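You operate a simulated robot arm through the tools that you are given. There is no shell and no other tool. Be economical: measure what you need, move in short steps, check, and stop when the job is done.

Carry out the task below with a simulated two-armed robot. There is one attempt and no reset: what you move stays moved.

JOB
Pack the green and red tubes in the red box, then shut and bolt it.
Fine: hold the box still with one hand while you slide the bolt.

Only the result counts: the job must be done as asked and must still hold three seconds after the hand-in. Knocking over, shifting, dropping, spilling or breaking anything else fails it.

ROBOT AND FRAMES
Two 7-joint arms with two-finger parallel grippers on one trunk, on a base that drives. Base frame: it is fixed to the floor where the robot stands at the start and does not move with it; the origin is under the middle of the robot, x ahead of it, y to its left, z up. Units: m, rad, N and s.
The left shoulder is at the start at [0.06, 0.144, 0.926], the right one opposite. Places, roughly: bolt of the green box [0.5, 0.5, 0.3]; bolt of the red box [0.5, 0.4, 1]; inside of the red box [0.6, 0.4, 0.9]; painted wooden lid of the green box [0.6, 0.4, 0.4]; painted wooden lid of the red box [0.6, 0.4, 1.1]. Payload 1.57 kg a hand.
The tool frame of a hand sits at the grasp point between the pads (the TCP): z along the fingers, y along the line on which they close. The tips reach 0.03 m beyond it. The gripper opens to 0.11 m. The fingers are 0.024 m wide and 0.012 m thick; the gripper's body (0.048 by 0.112 m) begins 0.078 m behind the TCP.
Orientation is that of the tool frame in the base frame, as [roll, pitch, yaw] about the fixed x, y, z axes, in that order (R = Rz(yaw) Ry(pitch) Rx(roll)). With the fingers straight down and closing along the base's y, the tool's x points along the base's -x, its y along +y and its z along -z.

CONTROLS
- The arms move only by the tool play_rows. It takes "left_deltas", "right_deltas" or both (then of equal length, played together; a hand with none holds still); each is a list of rows, each an object of numbers (a shift or turn left out is 0, a gripper value left out holds the last): "x", "y", "z": the shift along the tool's x, y, z in units of 300 mm (1.0 is 300 mm); "ax", "ay", "az": the turn, a rotation vector about the tool's x, y, z in units of 90 degrees (1.0 is 90 degrees); "hand": the opening, from 0 (shut) to 1 (fully open). In form: [{"x": .., "y": .., "z": .., "ax": .., "ay": .., "az": .., "hand": ..}, ...]. A call has 1 to 12 rows; each row is the pose to reach, as a shift and turn from the pose commanded when the call began, along the tool's axes at that moment. A call with a number of a shift or a turn outside -1 to 1 is refused whole. Each row takes 0.2 s and may step no farther than 0.05 m and 0.15 rad from the row before; otherwise, or with a gripper value out of range, the whole call is refused. A pose out of reach is approached as far as the arm can. The call stops where the force on the tool passes 40 N (or 10 N more than at its start, if that is more) or the arm is blocked; 0.2 s more then pass. The fingers move at their own pace (about 0.045 m/s each) and stop on an object; they squeeze with about 21 N. The grip force told is the motor's: it shows also when the fingers shut on nothing. Time passes only in rows, and 0.2 s behind the last, so rows that repeat a pose let the fingers close. The reply holds the time, the measured pose of the TCP, the force on the tool along the base axes, the opening and the grip force, in the units named above and with some noise, with the torque about the TCP (base axes, N m) and any sound that the robot's microphone picked up.
- Cameras (640 x 400 px; columns grow to the right, rows downward): "scene" is now at [0.0528, 0.0061, 1.5402]; the picture's right is [0.06, -1.00, 0.00], its down [-0.71, -0.04, -0.70] and it looks along [0.70, 0.04, -0.71] (base axes); focal length 263 px, centre (320, 200). "left" rides on the left gripper at [0.07, -0.016, -0.141] in its tool frame; the picture's right is [0.23, 0.97, 0.00], its down [-0.86, 0.20, -0.48] and it looks along [-0.47, 0.11, 0.88] (tool axes); focal length 222 px, centre (320, 200). "right" rides on the right gripper at [0.07, 0.016, -0.141] in its tool frame; the picture's right is [-0.23, 0.97, 0.00], its down [-0.86, -0.20, -0.48] and it looks along [-0.47, -0.11, 0.88] (tool axes); focal length 222 px, centre (320, 200). There is no depth. A picture from a camera that has moved, and an enlarged one, comes with that camera's place and axes in the base frame and with its lens.
- grab_frame(camera): a new picture of that camera. No time passes.
- slide_trunk(by): slides the trunk up (or, below 0, down) by that many m; the arms and the scene camera ride with it, the base frame stays. It gives what a move gives, with no picture.
- base_move(legs): drives the robot by 1 to 6 legs, each [ahead, left, turn to the left] in m, m and rad, along the robot's own axes; the way and the turn of a leg run together, so that a leg with both is an arc; at most 1.5 m and 3.142 rad a leg. The arms and the cameras ride along, it lands a little off, and it stops where it bumps. It gives what a move gives.
- turn_head(pan, tilt): turns the head with the scene camera to pan (to the left, within 1.501 rad either way) and tilt (down, from -0.506 to 1.204), counted from straight ahead of the robot. It gives what a move gives.
- close_up(camera, box): a new picture of the part [left, top, right, bottom] of that camera's present view, enlarged. No time passes.
- hand_in(): hands the job in; it is judged then, once.

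Go step by step. Nothing tells you exact positions but the pictures and the camera data: compare them with the known pose of the tool, close in by small moves and look again before you grip or let go. The budget is 120 turns and 100 pictures, counting those below and the enlarged ones. Unless the task says otherwise, let go and move clear before handing in, and close with one line.

The tools are called as name(argument=value, ...) on one line, values as JSON. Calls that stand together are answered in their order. play_rows: Moves the arms, as the interface text tells. Its arguments: {"type":"object","properties":{"left_deltas":{"type":"array","items":{"type":"object","properties":{"x":{"type":"number"},"y":{"type":"number"},"z":{"type":"number"},"ax":{"type":"number"},"ay":{"type":"number"},"az":{"type":"number"},"hand":{"type":"number"}}}},"right_deltas":{"type":"array","items":{"type":"object","properties":{"x":{"type":"number"},"y":{"type":"number"},"z":{"type":"number"},"ax":{"type":"number"},"ay":{"type":"number"},"az":{"type":"number"},"hand":{"type":"number"}}}}},"required":[]} The other tools are called the same way: slide_trunk (by) slides the trunk up or down; base_move (legs) drives the base; turn_head (pan, tilt) turns the head that bears the scene camera; grab_frame (camera) takes a picture; close_up (camera, box) takes an enlarged picture of a part of a camera's view; hand_in () hands the job in.

At the start:

```text
time: 0.0
left_position: [0.3267, 0.3267, 1.0009]
left_tcp_rot: [-3.141, -0.002, 3.141]
left_force: [-0.2, -0.6, -0.6]
left_wrist_torque: [-0.02, -0.02, 0.03]
left_finger_gap: 0.1101
left_finger_force: 0.0
right_position: [0.4614, 0.0034, 0.9988]
right_tcp_rot: [3.141, 0.0, -3.142]
right_force: [-0.7, -1.4, 0.4]
right_wrist_torque: [0.01, -0.04, 0.04]
right_finger_gap: 0.1101
right_finger_force: 0.2
trunk travel left (down, up): [-0.525, 0.065]
robot x, y, heading: [0.0025, 0.0013, -0.005]
head pan, tilt: [0.063, 0.796]
```

scene: 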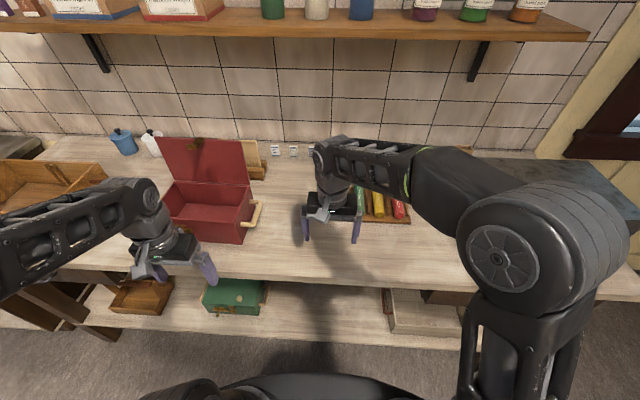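
right: 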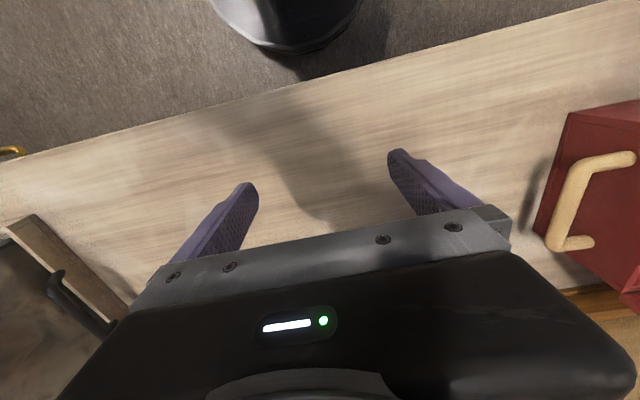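
left: 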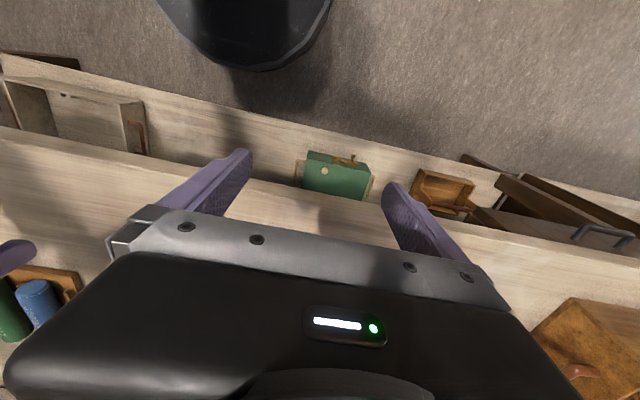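

The red box stands open on the bench at the left, and the tubes lie in a tray behind the right hand. I'll enlarge both.

close_up(camera="scene", box=[120, 120, 280, 260])

close_up(camera="scene", box=[290, 130, 450, 250])

```text
2.86 times, centred on (200, 190) of scene
camera zoom: at [0.0528, 0.0061, 1.5402], right [0.06, -1.0, 0.0], down [-0.71, -0.04, -0.7], along [0.7, 0.04, -0.71], focal length 752 px, centre (663, 229)
```

zoom: 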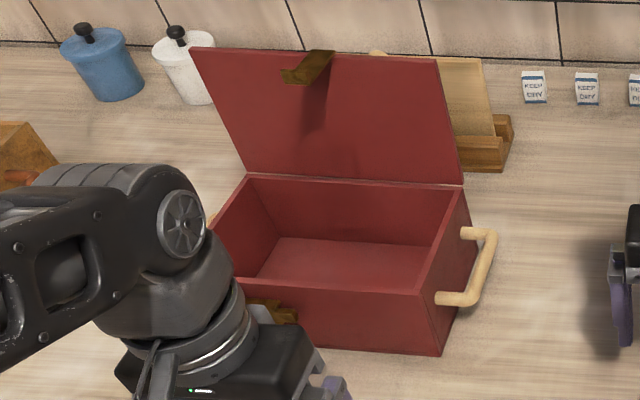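

```text
3.33 times, centred on (370, 190) of scene
camera zoom: at [0.0528, 0.0061, 1.5402], right [0.06, -1.0, 0.0], down [-0.71, -0.04, -0.7], along [0.7, 0.04, -0.71], focal length 877 px, centre (153, 233)
```

zoom: 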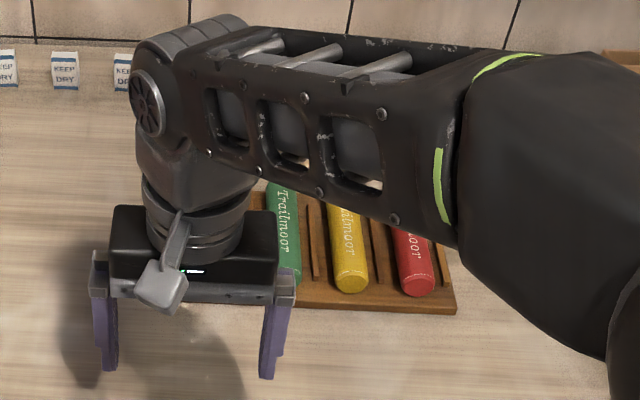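

I'll pull both hands back and up to clear the view.

play_rows(right_deltas=[{"z": -0.15}, {"z": -0.3, "y": -0.05}, {"z": -0.33, "x": 0.1, "y": -0.15}, {"z": -0.33, "x": 0.2, "y": -0.27}, {"z": -0.33, "x": 0.3, "y": -0.39}, {"z": -0.33, "x": 0.4, "y": -0.5}, {"z": -0.33, "x": 0.45, "y": -0.65}, {"z": -0.33, "x": 0.5, "y": -0.8}], left_deltas=[{"z": -0.15}, {"z": -0.3}, {"z": -0.33, "y": 0.1}, {"z": -0.33, "y": 0.2, "x": 0.05}, {"z": -0.33, "y": 0.3, "x": 0.1}, {"z": -0.33, "y": 0.4, "x": 0.15}, {"z": -0.33, "y": 0.4, "x": 0.2}, {"z": -0.33, "y": 0.4, "x": 0.2}])

grab_frame(camera="scene")

```text
time: 1.8
left_position: [0.266, 0.4467, 1.0985]
left_tcp_rot: [3.14, 0.0, 3.141]
left_force: [-0.4, -0.1, -0.5]
left_wrist_torque: [-0.02, -0.02, 0.0]
left_finger_gap: 0.1098
left_finger_force: 0.0
right_position: [0.3102, -0.2384, 1.0999]
right_tcp_rot: [-3.14, 0.001, -3.14]
right_force: [1.0, 0.5, 1.1]
right_wrist_torque: [0.0, 0.0, 0.03]
right_finger_gap: 0.1099
right_finger_force: 0.1
trunk travel left (down, up): [-0.525, 0.065]
robot x, y, heading: [-0.0002, -0.0008, 0.001]
head pan, tilt: [0.063, 0.796]
```

```text
94 pictures are left
camera scene: at [0.0524, 0.0062, 1.5402], right [0.06, -1.0, 0.0], down [-0.71, -0.05, -0.7], along [0.7, 0.04, -0.71], focal length 263 px, centre (320, 200)
```

scene: 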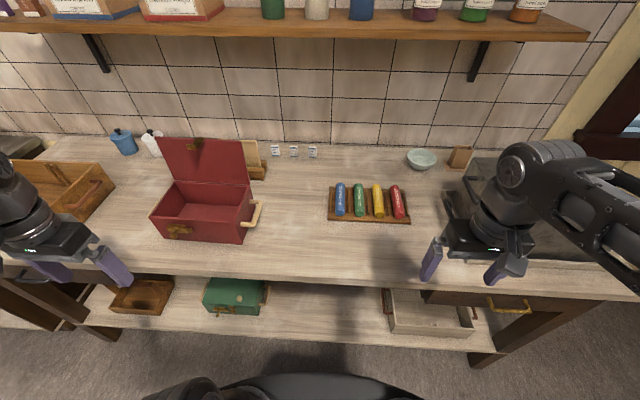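

close_up(camera="scene", box=[140, 130, 270, 250])

close_up(camera="scene", box=[315, 170, 425, 235])

grab_frame(camera="right")

grab_frame(camera="left")

```text
3.33 times, centred on (205, 190) of scene
camera zoom: at [0.0524, 0.0062, 1.5402], right [0.06, -1.0, 0.0], down [-0.71, -0.05, -0.7], along [0.7, 0.04, -0.71], focal length 877 px, centre (703, 233)
```

zoom: 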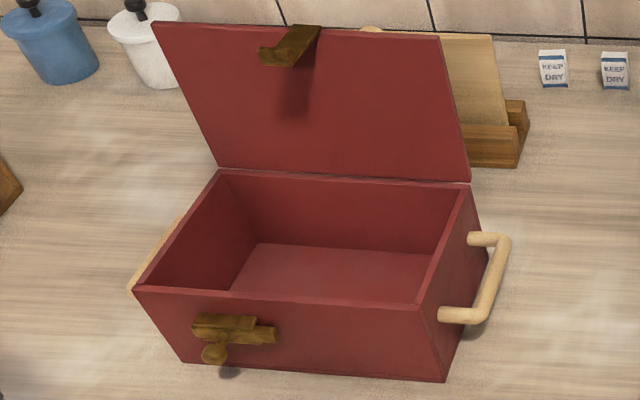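

```text
5.82 times, centred on (370, 202) of scene
camera zoom: at [0.0524, 0.0062, 1.5402], right [0.06, -1.0, 0.0], down [-0.71, -0.05, -0.7], along [0.7, 0.04, -0.71], focal length 1531 px, centre (29, 186)
```

zoom: 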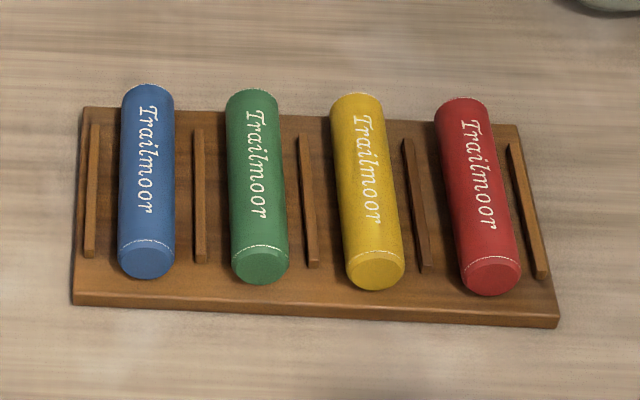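

```text
91 pictures are left
camera right: at [0.2413, -0.2202, 1.2408], right [0.22, 0.97, 0.0], down [0.86, -0.2, 0.48], along [0.47, -0.11, -0.88], focal length 222 px, centre (320, 200)
```

right: 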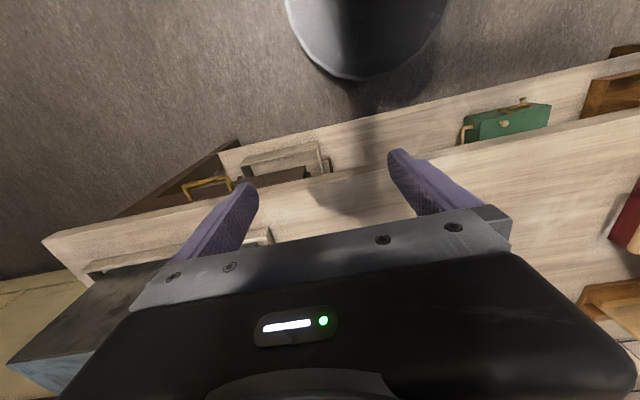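

```text
90 pictures are left
camera left: at [0.1961, 0.4295, 1.2401], right [-0.23, 0.97, 0.0], down [0.85, 0.2, 0.48], along [0.47, 0.11, -0.88], focal length 222 px, centre (320, 200)
```

left: 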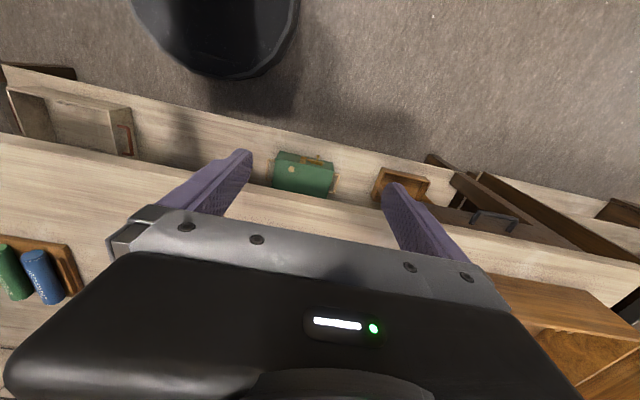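

Bench is at about z 0.88; the box spans x 0.50–0.65, y 0.26–0.51, rim about 0.99; green tube near y −0.1, x 0.67. I'll drive a little closer.

base_move(legs=[[0.09, 0, 0]])

slide_trunk(by=0.06)

turn_head(pan=-0.2, tilt=0.8)

close_up(camera="scene", box=[190, 140, 350, 240])

```text
time: 2.9
left_position: [0.3567, 0.4463, 1.0994]
left_tcp_rot: [-3.141, -0.001, 3.14]
left_force: [1.6, 0.4, 0.4]
left_wrist_torque: [0.02, 0.06, 0.01]
left_finger_gap: 0.11
left_finger_force: 0.1
right_position: [0.4012, -0.237, 1.1002]
right_tcp_rot: [-3.141, -0.001, 3.141]
right_force: [0.4, 0.1, 0.0]
right_wrist_torque: [-0.03, 0.02, 0.02]
right_finger_gap: 0.1101
right_finger_force: 0.1
trunk travel left (down, up): [-0.525, 0.065]
robot x, y, heading: [0.091, -0.0033, 0.002]
head pan, tilt: [0.063, 0.796]
```

```text
time: 3.9
left_position: [0.3558, 0.4454, 1.158]
left_tcp_rot: [3.141, 0.0, 3.141]
left_force: [-0.2, -0.3, 0.0]
left_wrist_torque: [0.0, 0.0, -0.01]
left_finger_gap: 0.1099
left_finger_force: 0.1
right_position: [0.4009, -0.2394, 1.159]
right_tcp_rot: [3.141, -0.002, -3.14]
right_force: [-0.8, -0.6, 0.5]
right_wrist_torque: [0.03, -0.01, 0.01]
right_finger_gap: 0.1099
right_finger_force: 0.0
trunk travel left (down, up): [-0.585, 0.005]
robot x, y, heading: [0.0885, 0.0002, -0.005]
head pan, tilt: [0.063, 0.796]
```

```text
time: 4.7
left_position: [0.3555, 0.4462, 1.158]
left_tcp_rot: [3.141, -0.001, -3.141]
left_force: [-0.8, 0.3, 0.3]
left_wrist_torque: [-0.02, -0.01, -0.01]
left_finger_gap: 0.1098
left_finger_force: 0.1
right_position: [0.4013, -0.2392, 1.16]
right_tcp_rot: [3.141, 0.0, -3.141]
right_force: [1.1, -0.7, 0.1]
right_wrist_torque: [0.03, 0.06, -0.04]
right_finger_gap: 0.11
right_finger_force: 0.1
trunk travel left (down, up): [-0.585, 0.005]
robot x, y, heading: [0.0879, -0.0002, -0.004]
head pan, tilt: [-0.201, 0.799]
```

```text
4.00 times, centred on (270, 190) of scene
camera zoom: at [0.1397, -0.015, 1.5999], right [-0.2, -0.98, 0.0], down [-0.7, 0.14, -0.7], along [0.68, -0.14, -0.72], focal length 1053 px, centre (520, 240)
```

zoom: 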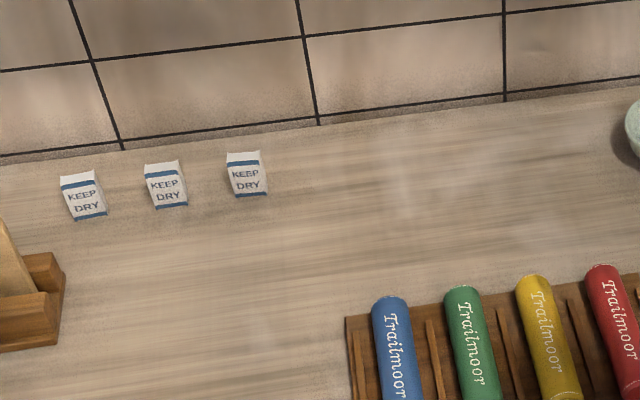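

close_up(camera="scene", box=[270, 195, 380, 265])

```text
5.71 times, centred on (325, 230) of scene
camera zoom: at [0.1397, -0.015, 1.5999], right [-0.2, -0.98, 0.0], down [-0.7, 0.14, -0.7], along [0.68, -0.14, -0.72], focal length 1504 px, centre (291, 29)
```

zoom: 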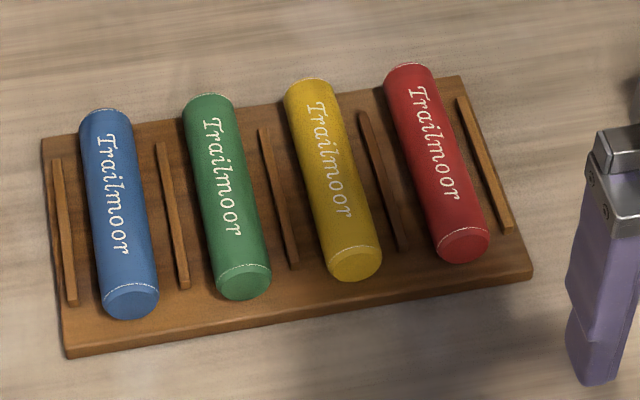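

Green tube's axis is near y −0.085, x 0.66, and top about z 0.935. I'll bring the right hand above it, partly opened.

play_rows(right_deltas=[{"x": -0.11, "y": 0.06, "z": 0.05, "hand": 0.5}, {"x": -0.22, "y": 0.13, "z": 0.1}, {"x": -0.33, "y": 0.2, "z": 0.15}, {"x": -0.44, "y": 0.26, "z": 0.2}, {"x": -0.55, "y": 0.33, "z": 0.25}, {"x": -0.66, "y": 0.4, "z": 0.3}, {"x": -0.77, "y": 0.46, "z": 0.36}, {"x": -0.863, "y": 0.513, "z": 0.4}, {"x": -0.863, "y": 0.513, "z": 0.4}])

grab_frame(camera="right")

grab_frame(camera="scene")

```text
time: 6.7
left_position: [0.3547, 0.4458, 1.1576]
left_tcp_rot: [3.141, 0.0, -3.142]
left_force: [-0.1, 0.5, 0.8]
left_wrist_torque: [-0.03, 0.0, 0.0]
left_finger_gap: 0.11
left_finger_force: 0.0
right_position: [0.6583, -0.084, 1.0379]
right_tcp_rot: [-3.141, 0.0, -3.141]
right_force: [0.0, 0.3, 0.2]
right_wrist_torque: [-0.02, 0.01, -0.03]
right_finger_gap: 0.0553
right_finger_force: 0.1
trunk travel left (down, up): [-0.585, 0.005]
robot x, y, heading: [0.0906, 0.001, -0.001]
head pan, tilt: [-0.201, 0.799]
```

```text
87 pictures are left
camera right: at [0.589, -0.0656, 1.1796], right [0.23, 0.97, 0.0], down [0.85, -0.2, 0.48], along [0.47, -0.11, -0.88], focal length 222 px, centre (320, 200)
```

right: 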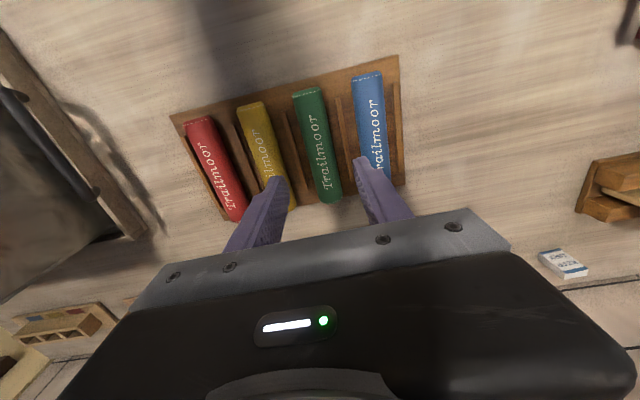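

```text
86 pictures are left
camera scene: at [0.1392, -0.0154, 1.5999], right [-0.2, -0.98, 0.0], down [-0.7, 0.14, -0.7], along [0.68, -0.14, -0.72], focal length 263 px, centre (320, 200)
```

scene: 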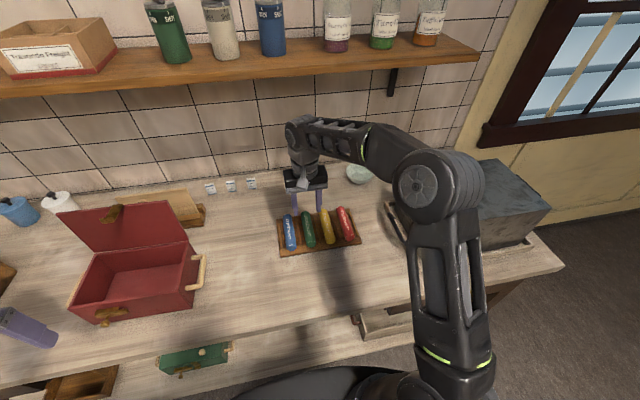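

Aligned over the green tube. Lowering partway, then checking.

play_rows(right_deltas=[{"z": 0.1}, {"z": 0.2}, {"z": 0.28}, {"z": 0.28}])

close_up(camera="scene", box=[260, 160, 370, 265])

close_up(camera="right", box=[180, 40, 460, 250])

```text
time: 7.7
left_position: [0.3565, 0.4459, 1.1579]
left_tcp_rot: [-3.141, 0.0, 3.141]
left_force: [-0.8, 0.2, 0.2]
left_wrist_torque: [0.0, -0.02, -0.02]
left_finger_gap: 0.1103
left_finger_force: 0.1
right_position: [0.6599, -0.0855, 0.9554]
right_tcp_rot: [-3.141, -0.001, 3.141]
right_force: [0.4, -0.1, -0.2]
right_wrist_torque: [-0.01, 0.0, 0.01]
right_finger_gap: 0.055
right_finger_force: 0.0
trunk travel left (down, up): [-0.585, 0.005]
robot x, y, heading: [0.0884, 0.0023, -0.004]
head pan, tilt: [-0.201, 0.799]
```

```text
3.81 times, centred on (315, 212) of scene
camera zoom: at [0.1396, -0.015, 1.5999], right [-0.2, -0.98, 0.0], down [-0.7, 0.14, -0.7], along [0.68, -0.14, -0.72], focal length 1003 px, centre (339, 152)
```

zoom: 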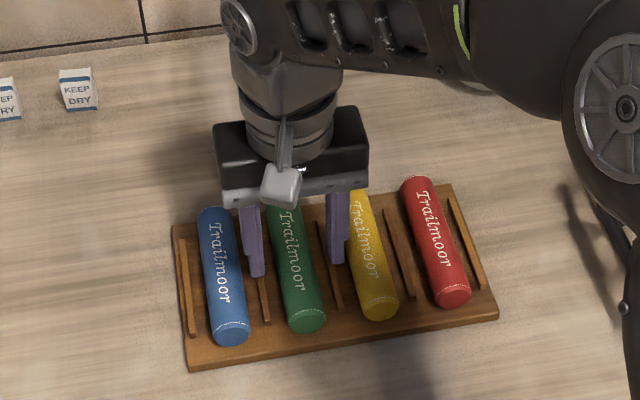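

```text
1.90 times, centred on (320, 145) of right
camera zoom: at [0.5897, -0.0673, 1.0963], right [0.23, 0.97, 0.0], down [0.85, -0.2, 0.48], along [0.47, -0.11, -0.88], focal length 423 px, centre (320, 305)
```

zoom: 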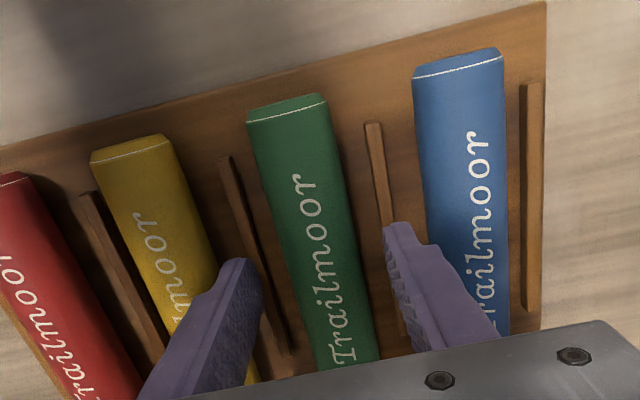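

Fingers straddle green cleanly. Lower a little more and close.

play_rows(right_deltas=[{"z": 0.03}, {"z": 0.06}, {"z": 0.06, "hand": 0.2}, {"z": 0.06, "hand": 0.2}, {"z": 0.06, "hand": 0.2}, {"z": 0.06, "hand": 0.2}])

close_up(camera="scene", box=[260, 160, 370, 265])

```text
time: 8.2
left_position: [0.3537, 0.446, 1.159]
left_tcp_rot: [3.14, 0.001, -3.141]
left_force: [0.5, 0.1, 0.5]
left_wrist_torque: [0.0, -0.01, 0.0]
left_finger_gap: 0.1101
left_finger_force: 0.0
right_position: [0.6598, -0.0854, 0.95]
right_tcp_rot: [3.14, 0.009, -3.141]
right_force: [-14.6, -1.4, 24.2]
right_wrist_torque: [-0.7, 0.75, -0.15]
right_finger_gap: 0.0558
right_finger_force: 0.5
trunk travel left (down, up): [-0.585, 0.005]
robot x, y, heading: [0.0853, 0.0011, -0.002]
head pan, tilt: [-0.201, 0.799]
stopped in row 2 (right hand): the force on the tool passed its limit (the readings are from after the stop); the commanded pose is now the measured one
```

```text
3.81 times, centred on (315, 212) of scene
camera zoom: at [0.1365, -0.015, 1.6004], right [-0.2, -0.98, 0.0], down [-0.7, 0.14, -0.7], along [0.68, -0.14, -0.72], focal length 1003 px, centre (339, 152)
```

zoom: 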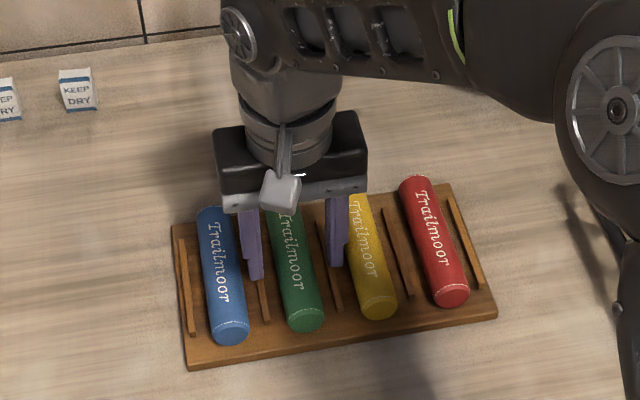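

The tips rest on the ribs; I'll raise 3 mm and close on the tube.

play_rows(right_deltas=[{"z": -0.01}, {"z": -0.01, "hand": 0.2}, {"z": -0.01, "hand": 0.2}, {"z": -0.01, "hand": 0.2}, {"z": -0.01, "hand": 0.2}])

close_up(camera="right", box=[180, 40, 460, 250])

```text
time: 9.4
left_position: [0.3557, 0.4454, 1.1582]
left_tcp_rot: [-3.142, 0.0, -3.141]
left_force: [-0.1, -0.1, 0.5]
left_wrist_torque: [0.0, 0.02, -0.02]
left_finger_gap: 0.11
left_finger_force: 0.1
right_position: [0.6629, -0.0864, 0.9499]
right_tcp_rot: [3.141, 0.011, -3.141]
right_force: [2.4, -6.9, 7.6]
right_wrist_torque: [-0.42, -0.05, 0.1]
right_finger_gap: 0.0299
right_finger_force: 20.9
trunk travel left (down, up): [-0.585, 0.005]
robot x, y, heading: [0.0892, 0.0005, -0.004]
head pan, tilt: [-0.201, 0.799]
```

```text
1.90 times, centred on (320, 145) of right
camera zoom: at [0.5912, -0.0681, 1.091], right [0.23, 0.97, 0.0], down [0.85, -0.2, 0.49], along [0.48, -0.11, -0.87], focal length 423 px, centre (320, 305)
```

zoom: 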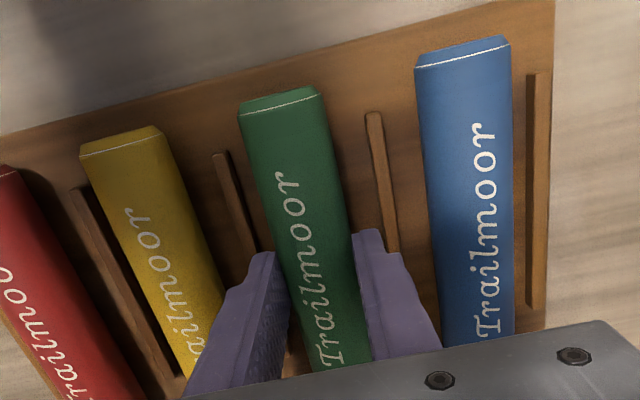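

Gripped at 30 mm. Lifting slowly.

play_rows(right_deltas=[{"z": -0.03}, {"z": -0.1}, {"z": -0.2}, {"z": -0.3}, {"z": -0.4}, {"z": -0.5}])

grab_frame(camera="right")

close_up(camera="scene", box=[240, 120, 370, 265])

```text
time: 10.8
left_position: [0.3557, 0.4464, 1.1582]
left_tcp_rot: [-3.14, 0.0, 3.141]
left_force: [-0.5, 0.3, 0.5]
left_wrist_torque: [0.0, 0.0, -0.02]
left_finger_gap: 0.1099
left_finger_force: 0.0
right_position: [0.66, -0.0869, 1.101]
right_tcp_rot: [3.14, 0.009, 3.141]
right_force: [-0.5, -0.5, 0.3]
right_wrist_torque: [-0.03, -0.04, 0.02]
right_finger_gap: 0.0301
right_finger_force: 21.0
trunk travel left (down, up): [-0.585, 0.005]
robot x, y, heading: [0.0885, 0.0016, -0.003]
head pan, tilt: [-0.201, 0.799]
```

```text
81 pictures are left
camera right: at [0.5879, -0.0678, 1.2414], right [0.23, 0.97, 0.0], down [0.85, -0.2, 0.49], along [0.47, -0.11, -0.87], focal length 222 px, centre (320, 200)
```

right: 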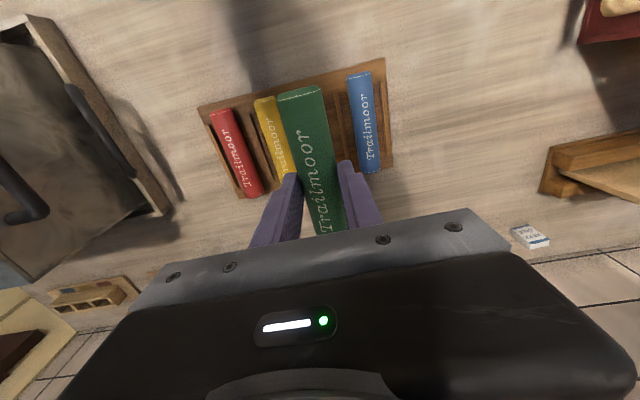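

```text
2.76 times, centred on (305, 192) of scene
camera zoom: at [0.1396, -0.0151, 1.5999], right [-0.2, -0.98, 0.0], down [-0.7, 0.14, -0.7], along [0.68, -0.14, -0.72], focal length 726 px, centre (361, 221)
```

zoom: 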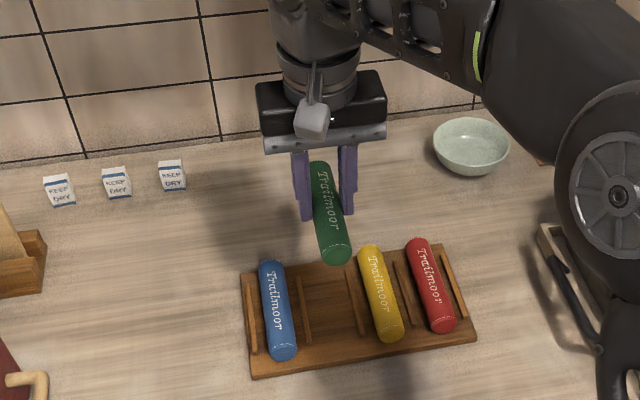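

The tube is held level. I'll draw the hand back and turn it a quarter so the tube will lie along the box.

play_rows(right_deltas=[{"x": 0.07, "z": -0.02, "az": 0.09}, {"x": 0.14, "z": -0.04, "az": 0.18}, {"x": 0.21, "z": -0.06, "az": 0.27}, {"x": 0.28, "z": -0.08, "az": 0.36}, {"x": 0.35, "z": -0.1, "az": 0.45}, {"x": 0.42, "z": -0.12, "az": 0.54}, {"x": 0.49, "z": -0.14, "az": 0.63}, {"x": 0.56, "z": -0.15, "az": 0.72}, {"x": 0.62, "z": -0.15, "az": 0.81}, {"x": 0.67, "z": -0.15, "az": 0.9}, {"x": 0.7, "z": -0.15, "az": 0.98}, {"x": 0.7, "z": -0.15, "az": 1.0}])

```text
time: 13.4
left_position: [0.3568, 0.4473, 1.1585]
left_tcp_rot: [-3.141, 0.001, 3.141]
left_force: [-0.3, 0.6, 0.5]
left_wrist_torque: [0.02, -0.02, 0.0]
left_finger_gap: 0.1101
left_finger_force: 0.0
right_position: [0.4486, -0.0842, 1.1427]
right_tcp_rot: [3.133, 0.001, 1.569]
right_force: [0.0, -0.2, -1.0]
right_wrist_torque: [0.01, 0.02, -0.03]
right_finger_gap: 0.03
right_finger_force: 21.5
trunk travel left (down, up): [-0.585, 0.005]
robot x, y, heading: [0.089, 0.0003, 0.004]
head pan, tilt: [-0.201, 0.799]
```

Driving left so the right hand comes to the box.

base_move(legs=[[0, 0.36, 0]])

turn_head(pan=0.1, tilt=0.85)

grab_frame(camera="scene")

```text
time: 15.7
left_position: [0.3518, 0.8086, 1.1579]
left_tcp_rot: [-3.138, 0.0, -3.134]
left_force: [0.1, 0.1, -0.4]
left_wrist_torque: [-0.04, -0.02, 0.0]
left_finger_gap: 0.11
left_finger_force: 0.1
right_position: [0.4506, 0.2784, 1.1431]
right_tcp_rot: [3.134, 0.0, 1.579]
right_force: [0.6, -0.3, -1.1]
right_wrist_torque: [0.03, -0.03, 0.03]
right_finger_gap: 0.0301
right_finger_force: 20.9
trunk travel left (down, up): [-0.585, 0.005]
robot x, y, heading: [0.089, 0.3636, 0.006]
head pan, tilt: [-0.201, 0.799]
```

```text
time: 16.5
left_position: [0.3505, 0.8083, 1.1571]
left_tcp_rot: [-3.141, 0.0, -3.135]
left_force: [0.8, 0.1, -0.2]
left_wrist_torque: [0.02, -0.01, -0.01]
left_finger_gap: 0.1101
left_finger_force: 0.1
right_position: [0.4496, 0.2773, 1.1422]
right_tcp_rot: [3.131, 0.001, 1.576]
right_force: [-1.0, -0.3, -1.5]
right_wrist_torque: [-0.01, -0.01, 0.02]
right_finger_gap: 0.0298
right_finger_force: 20.4
trunk travel left (down, up): [-0.585, 0.005]
robot x, y, heading: [0.0851, 0.3619, 0.007]
head pan, tilt: [0.099, 0.85]
```

```text
79 pictures are left
camera scene: at [0.1373, 0.3689, 1.5959], right [0.11, -0.99, 0.0], down [-0.75, -0.08, -0.66], along [0.66, 0.07, -0.75], focal length 263 px, centre (320, 200)
```

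scene: 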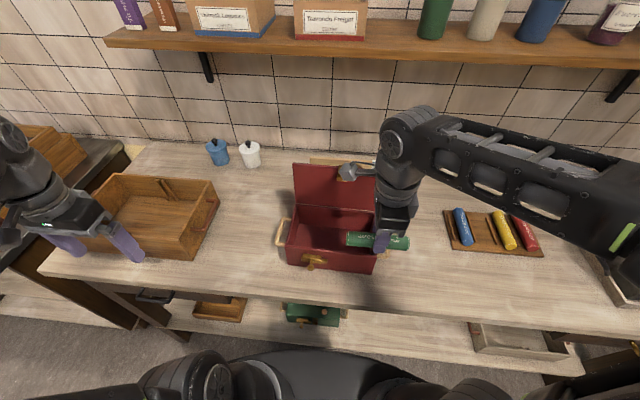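

close_up(camera="scene", box=[265, 145, 415, 285])

```text
2.86 times, centred on (340, 215) of scene
camera zoom: at [0.1373, 0.3689, 1.5959], right [0.11, -0.99, 0.0], down [-0.75, -0.08, -0.66], along [0.66, 0.07, -0.75], focal length 752 px, centre (263, 157)
```

zoom: 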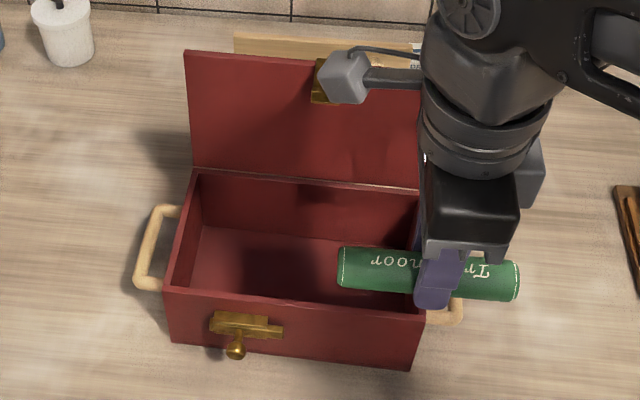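

The box interior spans about x 0.508–0.637, y 0.27–0.487. I'll move over it at x 0.55 and lower partway.

play_rows(right_deltas=[{"x": 0.1, "y": 0.1}, {"x": 0.21, "y": 0.21}, {"x": 0.336, "y": 0.325}, {"x": 0.336, "y": 0.335, "z": 0.1}, {"x": 0.336, "y": 0.335, "z": 0.22}, {"x": 0.336, "y": 0.335, "z": 0.35}, {"x": 0.336, "y": 0.335, "z": 0.35}])

close_up(camera="scene", box=[265, 145, 415, 285])

grab_frame(camera="right")

```text
refused: row 3 steps farther than a row can; nothing moved
```

```text
2.86 times, centred on (340, 215) of scene
camera zoom: at [0.1373, 0.3689, 1.5959], right [0.11, -0.99, 0.0], down [-0.75, -0.08, -0.66], along [0.66, 0.07, -0.75], focal length 752 px, centre (263, 157)
```

zoom: 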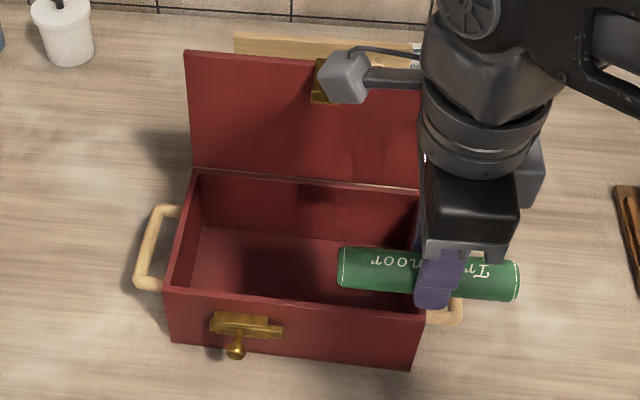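

```text
76 pictures are left
camera right: at [0.4638, 0.349, 1.2849], right [0.98, -0.22, 0.01], down [-0.2, -0.86, 0.48], along [-0.1, -0.47, -0.88], focal length 222 px, centre (320, 200)
```

right: 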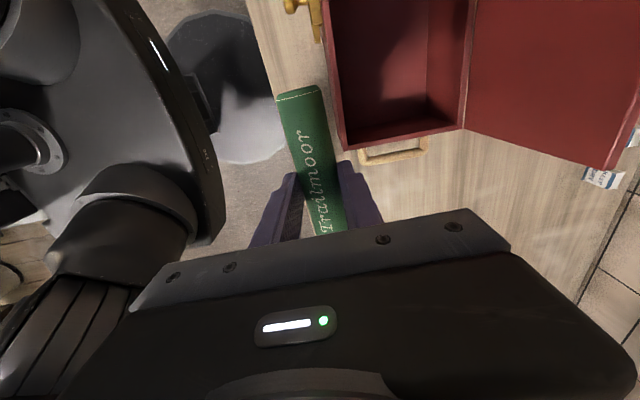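

play_rows(right_deltas=[{"x": 0.1, "y": 0.1}, {"x": 0.2, "y": 0.2}, {"x": 0.29, "y": 0.29}, {"x": 0.336, "y": 0.335, "z": 0.08}, {"x": 0.336, "y": 0.335, "z": 0.22}, {"x": 0.336, "y": 0.335, "z": 0.3}, {"x": 0.336, "y": 0.335, "z": 0.3}])

close_up(camera="scene", box=[265, 145, 415, 285])

grab_frame(camera="right")

```text
time: 17.9
left_position: [0.3504, 0.8075, 1.1588]
left_tcp_rot: [3.141, 0.001, -3.134]
left_force: [0.0, -0.4, 0.5]
left_wrist_torque: [0.03, 0.03, 0.01]
left_finger_gap: 0.1098
left_finger_force: 0.0
right_position: [0.5486, 0.3811, 1.0661]
right_tcp_rot: [3.121, -0.008, 1.581]
right_force: [-8.7, -1.9, 17.5]
right_wrist_torque: [-0.36, -0.56, -0.13]
right_finger_gap: 0.0299
right_finger_force: 21.0
trunk travel left (down, up): [-0.585, 0.005]
robot x, y, heading: [0.0913, 0.3594, 0.006]
head pan, tilt: [0.099, 0.85]
stopped in row 7 (right hand): the force on the tool passed its limit (the readings are from after the stop); the commanded pose is now the measured one
```

```text
2.86 times, centred on (340, 215) of scene
camera zoom: at [0.1354, 0.3686, 1.5961], right [0.11, -0.99, 0.0], down [-0.75, -0.08, -0.66], along [0.66, 0.07, -0.75], focal length 752 px, centre (263, 157)
```

zoom: 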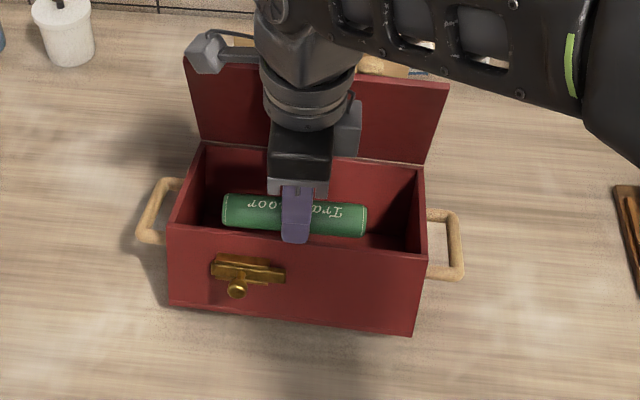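

```text
74 pictures are left
camera right: at [0.5623, 0.4511, 1.2083], right [0.98, -0.22, 0.02], down [-0.2, -0.86, 0.47], along [-0.09, -0.46, -0.88], focal length 222 px, centre (320, 200)
```

right: 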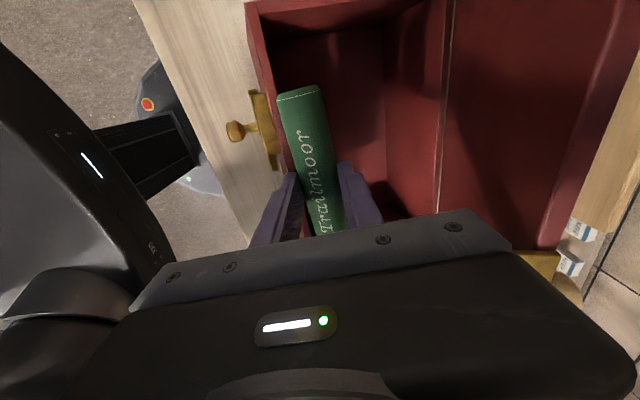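

The box has tipped back: the gripper body seems to have caught the hasp sticking out of the open lid. I'll raise slowly to let it settle.

play_rows(right_deltas=[{"z": -0.015}, {"z": -0.03}, {"z": -0.045}, {"z": -0.06}, {"z": -0.075}, {"z": -0.09}, {"z": -0.105}, {"z": -0.12}, {"z": -0.14}, {"z": -0.16}, {"z": -0.2}, {"z": -0.25}])

close_up(camera="scene", box=[265, 145, 415, 285])

```text
time: 20.6
left_position: [0.3506, 0.8079, 1.1582]
left_tcp_rot: [-3.141, -0.001, -3.135]
left_force: [0.5, 0.6, -0.4]
left_wrist_torque: [0.04, 0.01, 0.02]
left_finger_gap: 0.1101
left_finger_force: 0.0
right_position: [0.5477, 0.3801, 1.1401]
right_tcp_rot: [3.123, -0.006, 1.579]
right_force: [-1.2, 1.1, -0.7]
right_wrist_torque: [0.0, 0.01, -0.01]
right_finger_gap: 0.0298
right_finger_force: 21.1
trunk travel left (down, up): [-0.585, 0.005]
robot x, y, heading: [0.0883, 0.3647, 0.007]
head pan, tilt: [0.099, 0.85]
```

```text
2.86 times, centred on (340, 215) of scene
camera zoom: at [0.1369, 0.3689, 1.5959], right [0.11, -0.99, 0.0], down [-0.75, -0.08, -0.66], along [0.66, 0.07, -0.75], focal length 752 px, centre (263, 157)
```

zoom: 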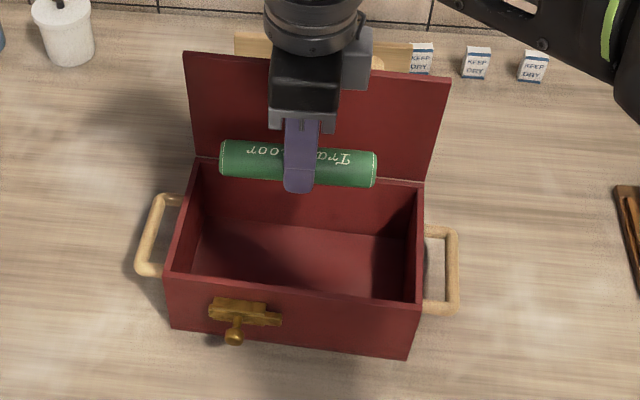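

The box is level again but has slid back about 1 cm. The lid stands vertical with the hasp reaching forward to x≈0.62, so I'll lean the hand about 15° toward me around the tube's axis and lower again.

play_rows(right_deltas=[{"ax": -0.085, "y": 0.01}, {"ax": -0.17, "y": 0.02}, {"ax": -0.17, "y": 0.02, "z": 0.06}, {"ax": -0.17, "y": 0.02, "z": 0.12}, {"ax": -0.17, "y": 0.02, "z": 0.18}, {"ax": -0.17, "y": 0.02, "z": 0.24}, {"ax": -0.17, "y": 0.02, "z": 0.3}, {"ax": -0.17, "y": 0.02, "z": 0.3}])

close_up(camera="scene", box=[265, 145, 415, 285])

grab_frame(camera="right")

```text
time: 22.5
left_position: [0.3503, 0.8063, 1.1575]
left_tcp_rot: [-3.141, -0.001, -3.134]
left_force: [0.7, 0.5, 0.9]
left_wrist_torque: [0.0, 0.03, -0.02]
left_finger_gap: 0.1099
left_finger_force: 0.0
right_position: [0.5582, 0.3801, 1.0541]
right_tcp_rot: [2.841, -0.016, 1.58]
right_force: [-3.7, -3.6, 17.7]
right_wrist_torque: [-0.13, -1.19, -0.36]
right_finger_gap: 0.03
right_finger_force: 20.8
trunk travel left (down, up): [-0.585, 0.005]
robot x, y, heading: [0.09, 0.3602, 0.007]
head pan, tilt: [0.099, 0.85]
stopped in row 8 (right hand): the force on the tool passed its limit (the readings are from after the stop); the commanded pose is now the measured one
```

```text
2.86 times, centred on (340, 215) of scene
camera zoom: at [0.1355, 0.3678, 1.5957], right [0.11, -0.99, 0.0], down [-0.75, -0.08, -0.66], along [0.66, 0.07, -0.75], focal length 752 px, centre (263, 157)
```

zoom: 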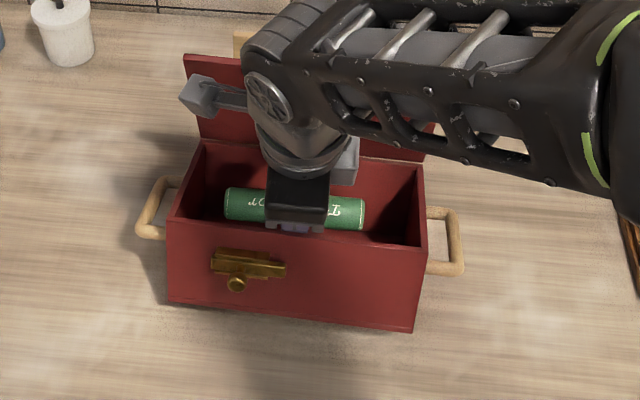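

```text
71 pictures are left
camera right: at [0.5319, 0.45, 1.195], right [0.93, -0.22, 0.28], down [-0.32, -0.86, 0.38], along [0.16, -0.45, -0.88], focal length 222 px, centre (320, 200)
```

right: 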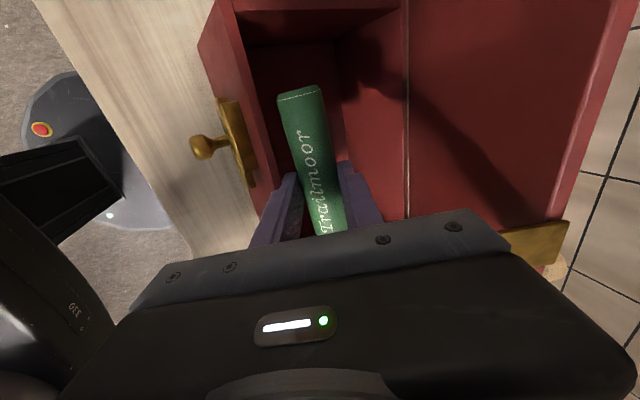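

The torque puts the contact at a block on the −y/rear side of the hand touching the hasp. I'll lift off gently, then turn the hand half a turn so the block faces me.

play_rows(right_deltas=[{"z": -0.02}, {"z": -0.04}, {"z": -0.06}, {"z": -0.08}, {"z": -0.1}, {"z": -0.12}, {"z": -0.14}, {"z": -0.17}, {"z": -0.21, "x": 0.0}, {"z": -0.26}, {"z": -0.31}, {"z": -0.36}])

close_up(camera="scene", box=[265, 145, 415, 285])

```text
time: 25.1
left_position: [0.3505, 0.8067, 1.1594]
left_tcp_rot: [-3.141, 0.0, -3.136]
left_force: [-1.1, 0.5, 0.4]
left_wrist_torque: [-0.01, 0.0, 0.04]
left_finger_gap: 0.1098
left_finger_force: 0.0
right_position: [0.527, 0.3795, 1.1559]
right_tcp_rot: [2.849, -0.012, 1.581]
right_force: [0.5, 0.0, -0.5]
right_wrist_torque: [-0.02, 0.01, 0.02]
right_finger_gap: 0.0299
right_finger_force: 20.2
trunk travel left (down, up): [-0.585, 0.005]
robot x, y, heading: [0.0881, 0.3585, 0.007]
head pan, tilt: [0.099, 0.85]
```

```text
2.86 times, centred on (340, 215) of scene
camera zoom: at [0.1367, 0.3687, 1.5959], right [0.11, -0.99, 0.0], down [-0.75, -0.08, -0.66], along [0.66, 0.07, -0.75], focal length 752 px, centre (263, 157)
```

zoom: 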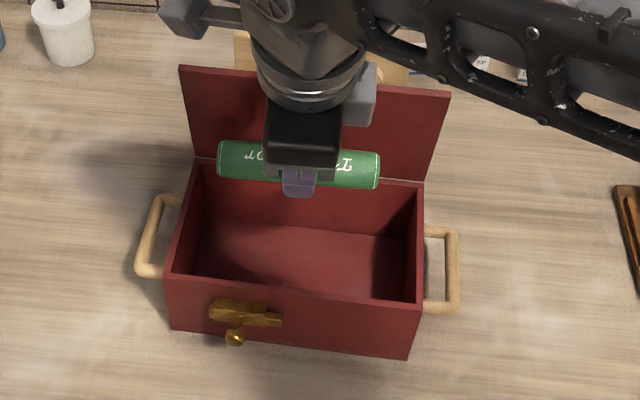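

play_rows(right_deltas=[{"y": -0.13}, {"y": -0.26, "ax": 0.08}, {"y": -0.26, "ax": 0.17}, {"y": -0.26, "ax": 0.19}])

play_rows(right_deltas=[{"az": -0.09}, {"az": -0.18}, {"az": -0.27}, {"az": -0.36}, {"az": -0.45}, {"az": -0.54}, {"az": -0.63}, {"az": -0.72}, {"az": -0.81}, {"az": -0.9}, {"az": -0.99}, {"az": -0.99}])

play_rows(right_deltas=[{"az": -0.09}, {"az": -0.18}, {"az": -0.27}, {"az": -0.36}, {"az": -0.45}, {"az": -0.54}, {"az": -0.63}, {"az": -0.72}, {"az": -0.81}, {"az": -0.9}, {"az": -0.99}, {"az": -0.99}])

close_up(camera="scene", box=[265, 145, 415, 285])

```text
time: 26.1
left_position: [0.3517, 0.8074, 1.1579]
left_tcp_rot: [3.141, 0.0, -3.135]
left_force: [-0.2, 1.0, -1.0]
left_wrist_torque: [0.03, -0.05, -0.01]
left_finger_gap: 0.11
left_finger_force: 0.0
right_position: [0.4526, 0.3804, 1.1332]
right_tcp_rot: [-3.136, -0.013, 1.581]
right_force: [-0.3, 0.7, -0.9]
right_wrist_torque: [0.0, 0.0, -0.02]
right_finger_gap: 0.0297
right_finger_force: 20.7
trunk travel left (down, up): [-0.585, 0.005]
robot x, y, heading: [0.0883, 0.3626, 0.007]
head pan, tilt: [0.099, 0.85]
```

```text
time: 28.7
left_position: [0.3524, 0.8083, 1.1582]
left_tcp_rot: [-3.141, -0.001, -3.135]
left_force: [-0.8, 0.1, 0.8]
left_wrist_torque: [0.02, 0.02, 0.0]
left_finger_gap: 0.1101
left_finger_force: 0.1
right_position: [0.4525, 0.3795, 1.1322]
right_tcp_rot: [3.129, -0.006, 3.138]
right_force: [0.1, -1.1, -1.1]
right_wrist_torque: [0.01, 0.0, -0.03]
right_finger_gap: 0.03
right_finger_force: 21.3
trunk travel left (down, up): [-0.585, 0.005]
robot x, y, heading: [0.0876, 0.3555, 0.008]
head pan, tilt: [0.099, 0.85]
```

```text
time: 31.3
left_position: [0.3505, 0.8074, 1.1578]
left_tcp_rot: [-3.141, -0.001, -3.133]
left_force: [0.0, 1.1, 0.4]
left_wrist_torque: [0.01, 0.01, 0.0]
left_finger_gap: 0.1101
left_finger_force: 0.1
right_position: [0.4527, 0.3782, 1.1317]
right_tcp_rot: [3.139, 0.012, -1.593]
right_force: [0.1, -0.6, -0.5]
right_wrist_torque: [0.03, -0.05, -0.02]
right_finger_gap: 0.0298
right_finger_force: 21.0
trunk travel left (down, up): [-0.585, 0.005]
robot x, y, heading: [0.085, 0.3609, 0.011]
head pan, tilt: [0.099, 0.85]
```

```text
2.86 times, centred on (340, 215) of scene
camera zoom: at [0.137, 0.3688, 1.5959], right [0.11, -0.99, 0.0], down [-0.75, -0.08, -0.66], along [0.66, 0.07, -0.75], focal length 752 px, centre (263, 157)
```

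zoom: 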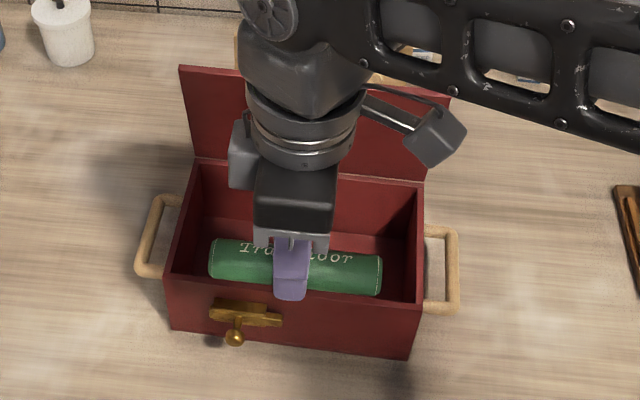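

grab_frame(camera="right")

```text
68 pictures are left
camera right: at [0.4354, 0.3096, 1.2723], right [-0.97, 0.25, 0.01], down [0.22, 0.84, 0.49], along [0.11, 0.47, -0.87], focal length 222 px, centre (320, 200)
```

right: 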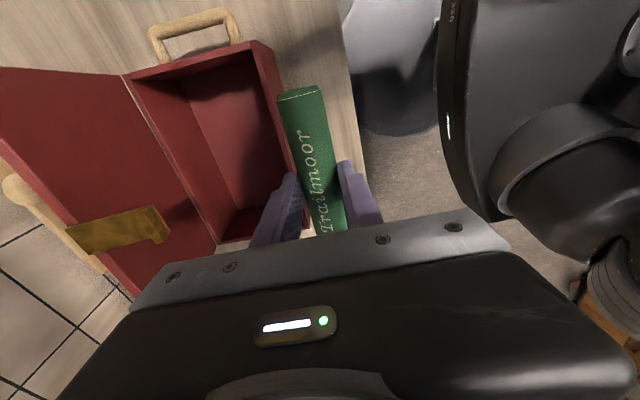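

Now I see the hasp clearly: it reaches forward from the lid top to x≈0.57, between y 0.357 and 0.388. I'll shift the hand to y 0.41 and lean it ~18° toward +y so it goes down beside the hasp.

play_rows(right_deltas=[{"x": -0.03, "y": -0.1, "ay": 0.07, "az": 0.03}, {"x": -0.06, "y": -0.2, "ay": 0.14, "az": 0.06}, {"x": -0.106, "y": -0.3, "ay": 0.2, "az": 0.09}, {"x": -0.106, "y": -0.345, "ay": 0.2, "az": 0.09}, {"x": -0.106, "y": -0.345, "ay": 0.2, "az": 0.09}])

close_up(camera="scene", box=[265, 145, 415, 285])

grab_frame(camera="right")

```text
time: 32.5
left_position: [0.3514, 0.8075, 1.1575]
left_tcp_rot: [3.14, 0.0, -3.135]
left_force: [-0.3, -0.3, 0.3]
left_wrist_torque: [0.04, 0.01, -0.01]
left_finger_gap: 0.1102
left_finger_force: 0.0
right_position: [0.4909, 0.3809, 1.1265]
right_tcp_rot: [-3.133, -0.213, -1.678]
right_force: [0.1, 0.3, -1.1]
right_wrist_torque: [0.01, 0.0, -0.01]
right_finger_gap: 0.0298
right_finger_force: 21.1
right hand out of reach, approached as far as the arm can: row 2, 3, 4, 5
trunk travel left (down, up): [-0.585, 0.005]
robot x, y, heading: [0.0872, 0.3584, 0.01]
head pan, tilt: [0.099, 0.85]
```

```text
2.86 times, centred on (340, 215) of scene
camera zoom: at [0.1366, 0.3686, 1.5959], right [0.11, -0.99, 0.0], down [-0.75, -0.08, -0.66], along [0.66, 0.07, -0.75], focal length 752 px, centre (263, 157)
```

zoom: 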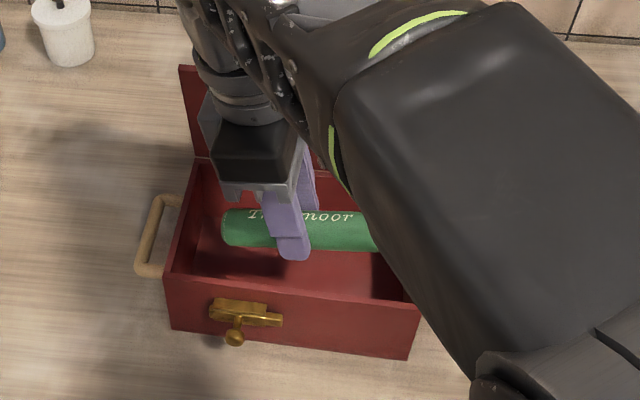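

```text
66 pictures are left
camera right: at [0.4699, 0.3461, 1.2801], right [-0.94, 0.32, -0.06], down [0.29, 0.91, 0.29], along [0.14, 0.26, -0.96], focal length 222 px, centre (320, 200)
```

right: 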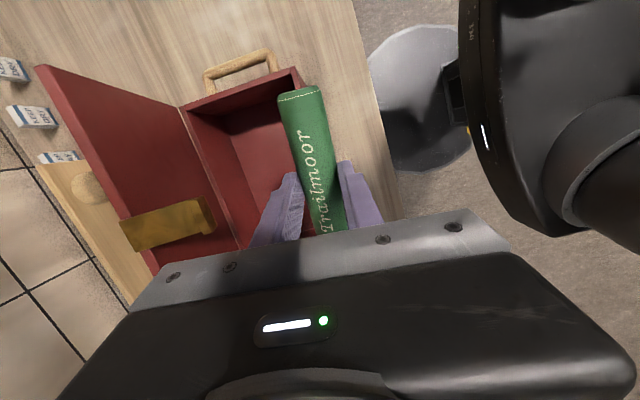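

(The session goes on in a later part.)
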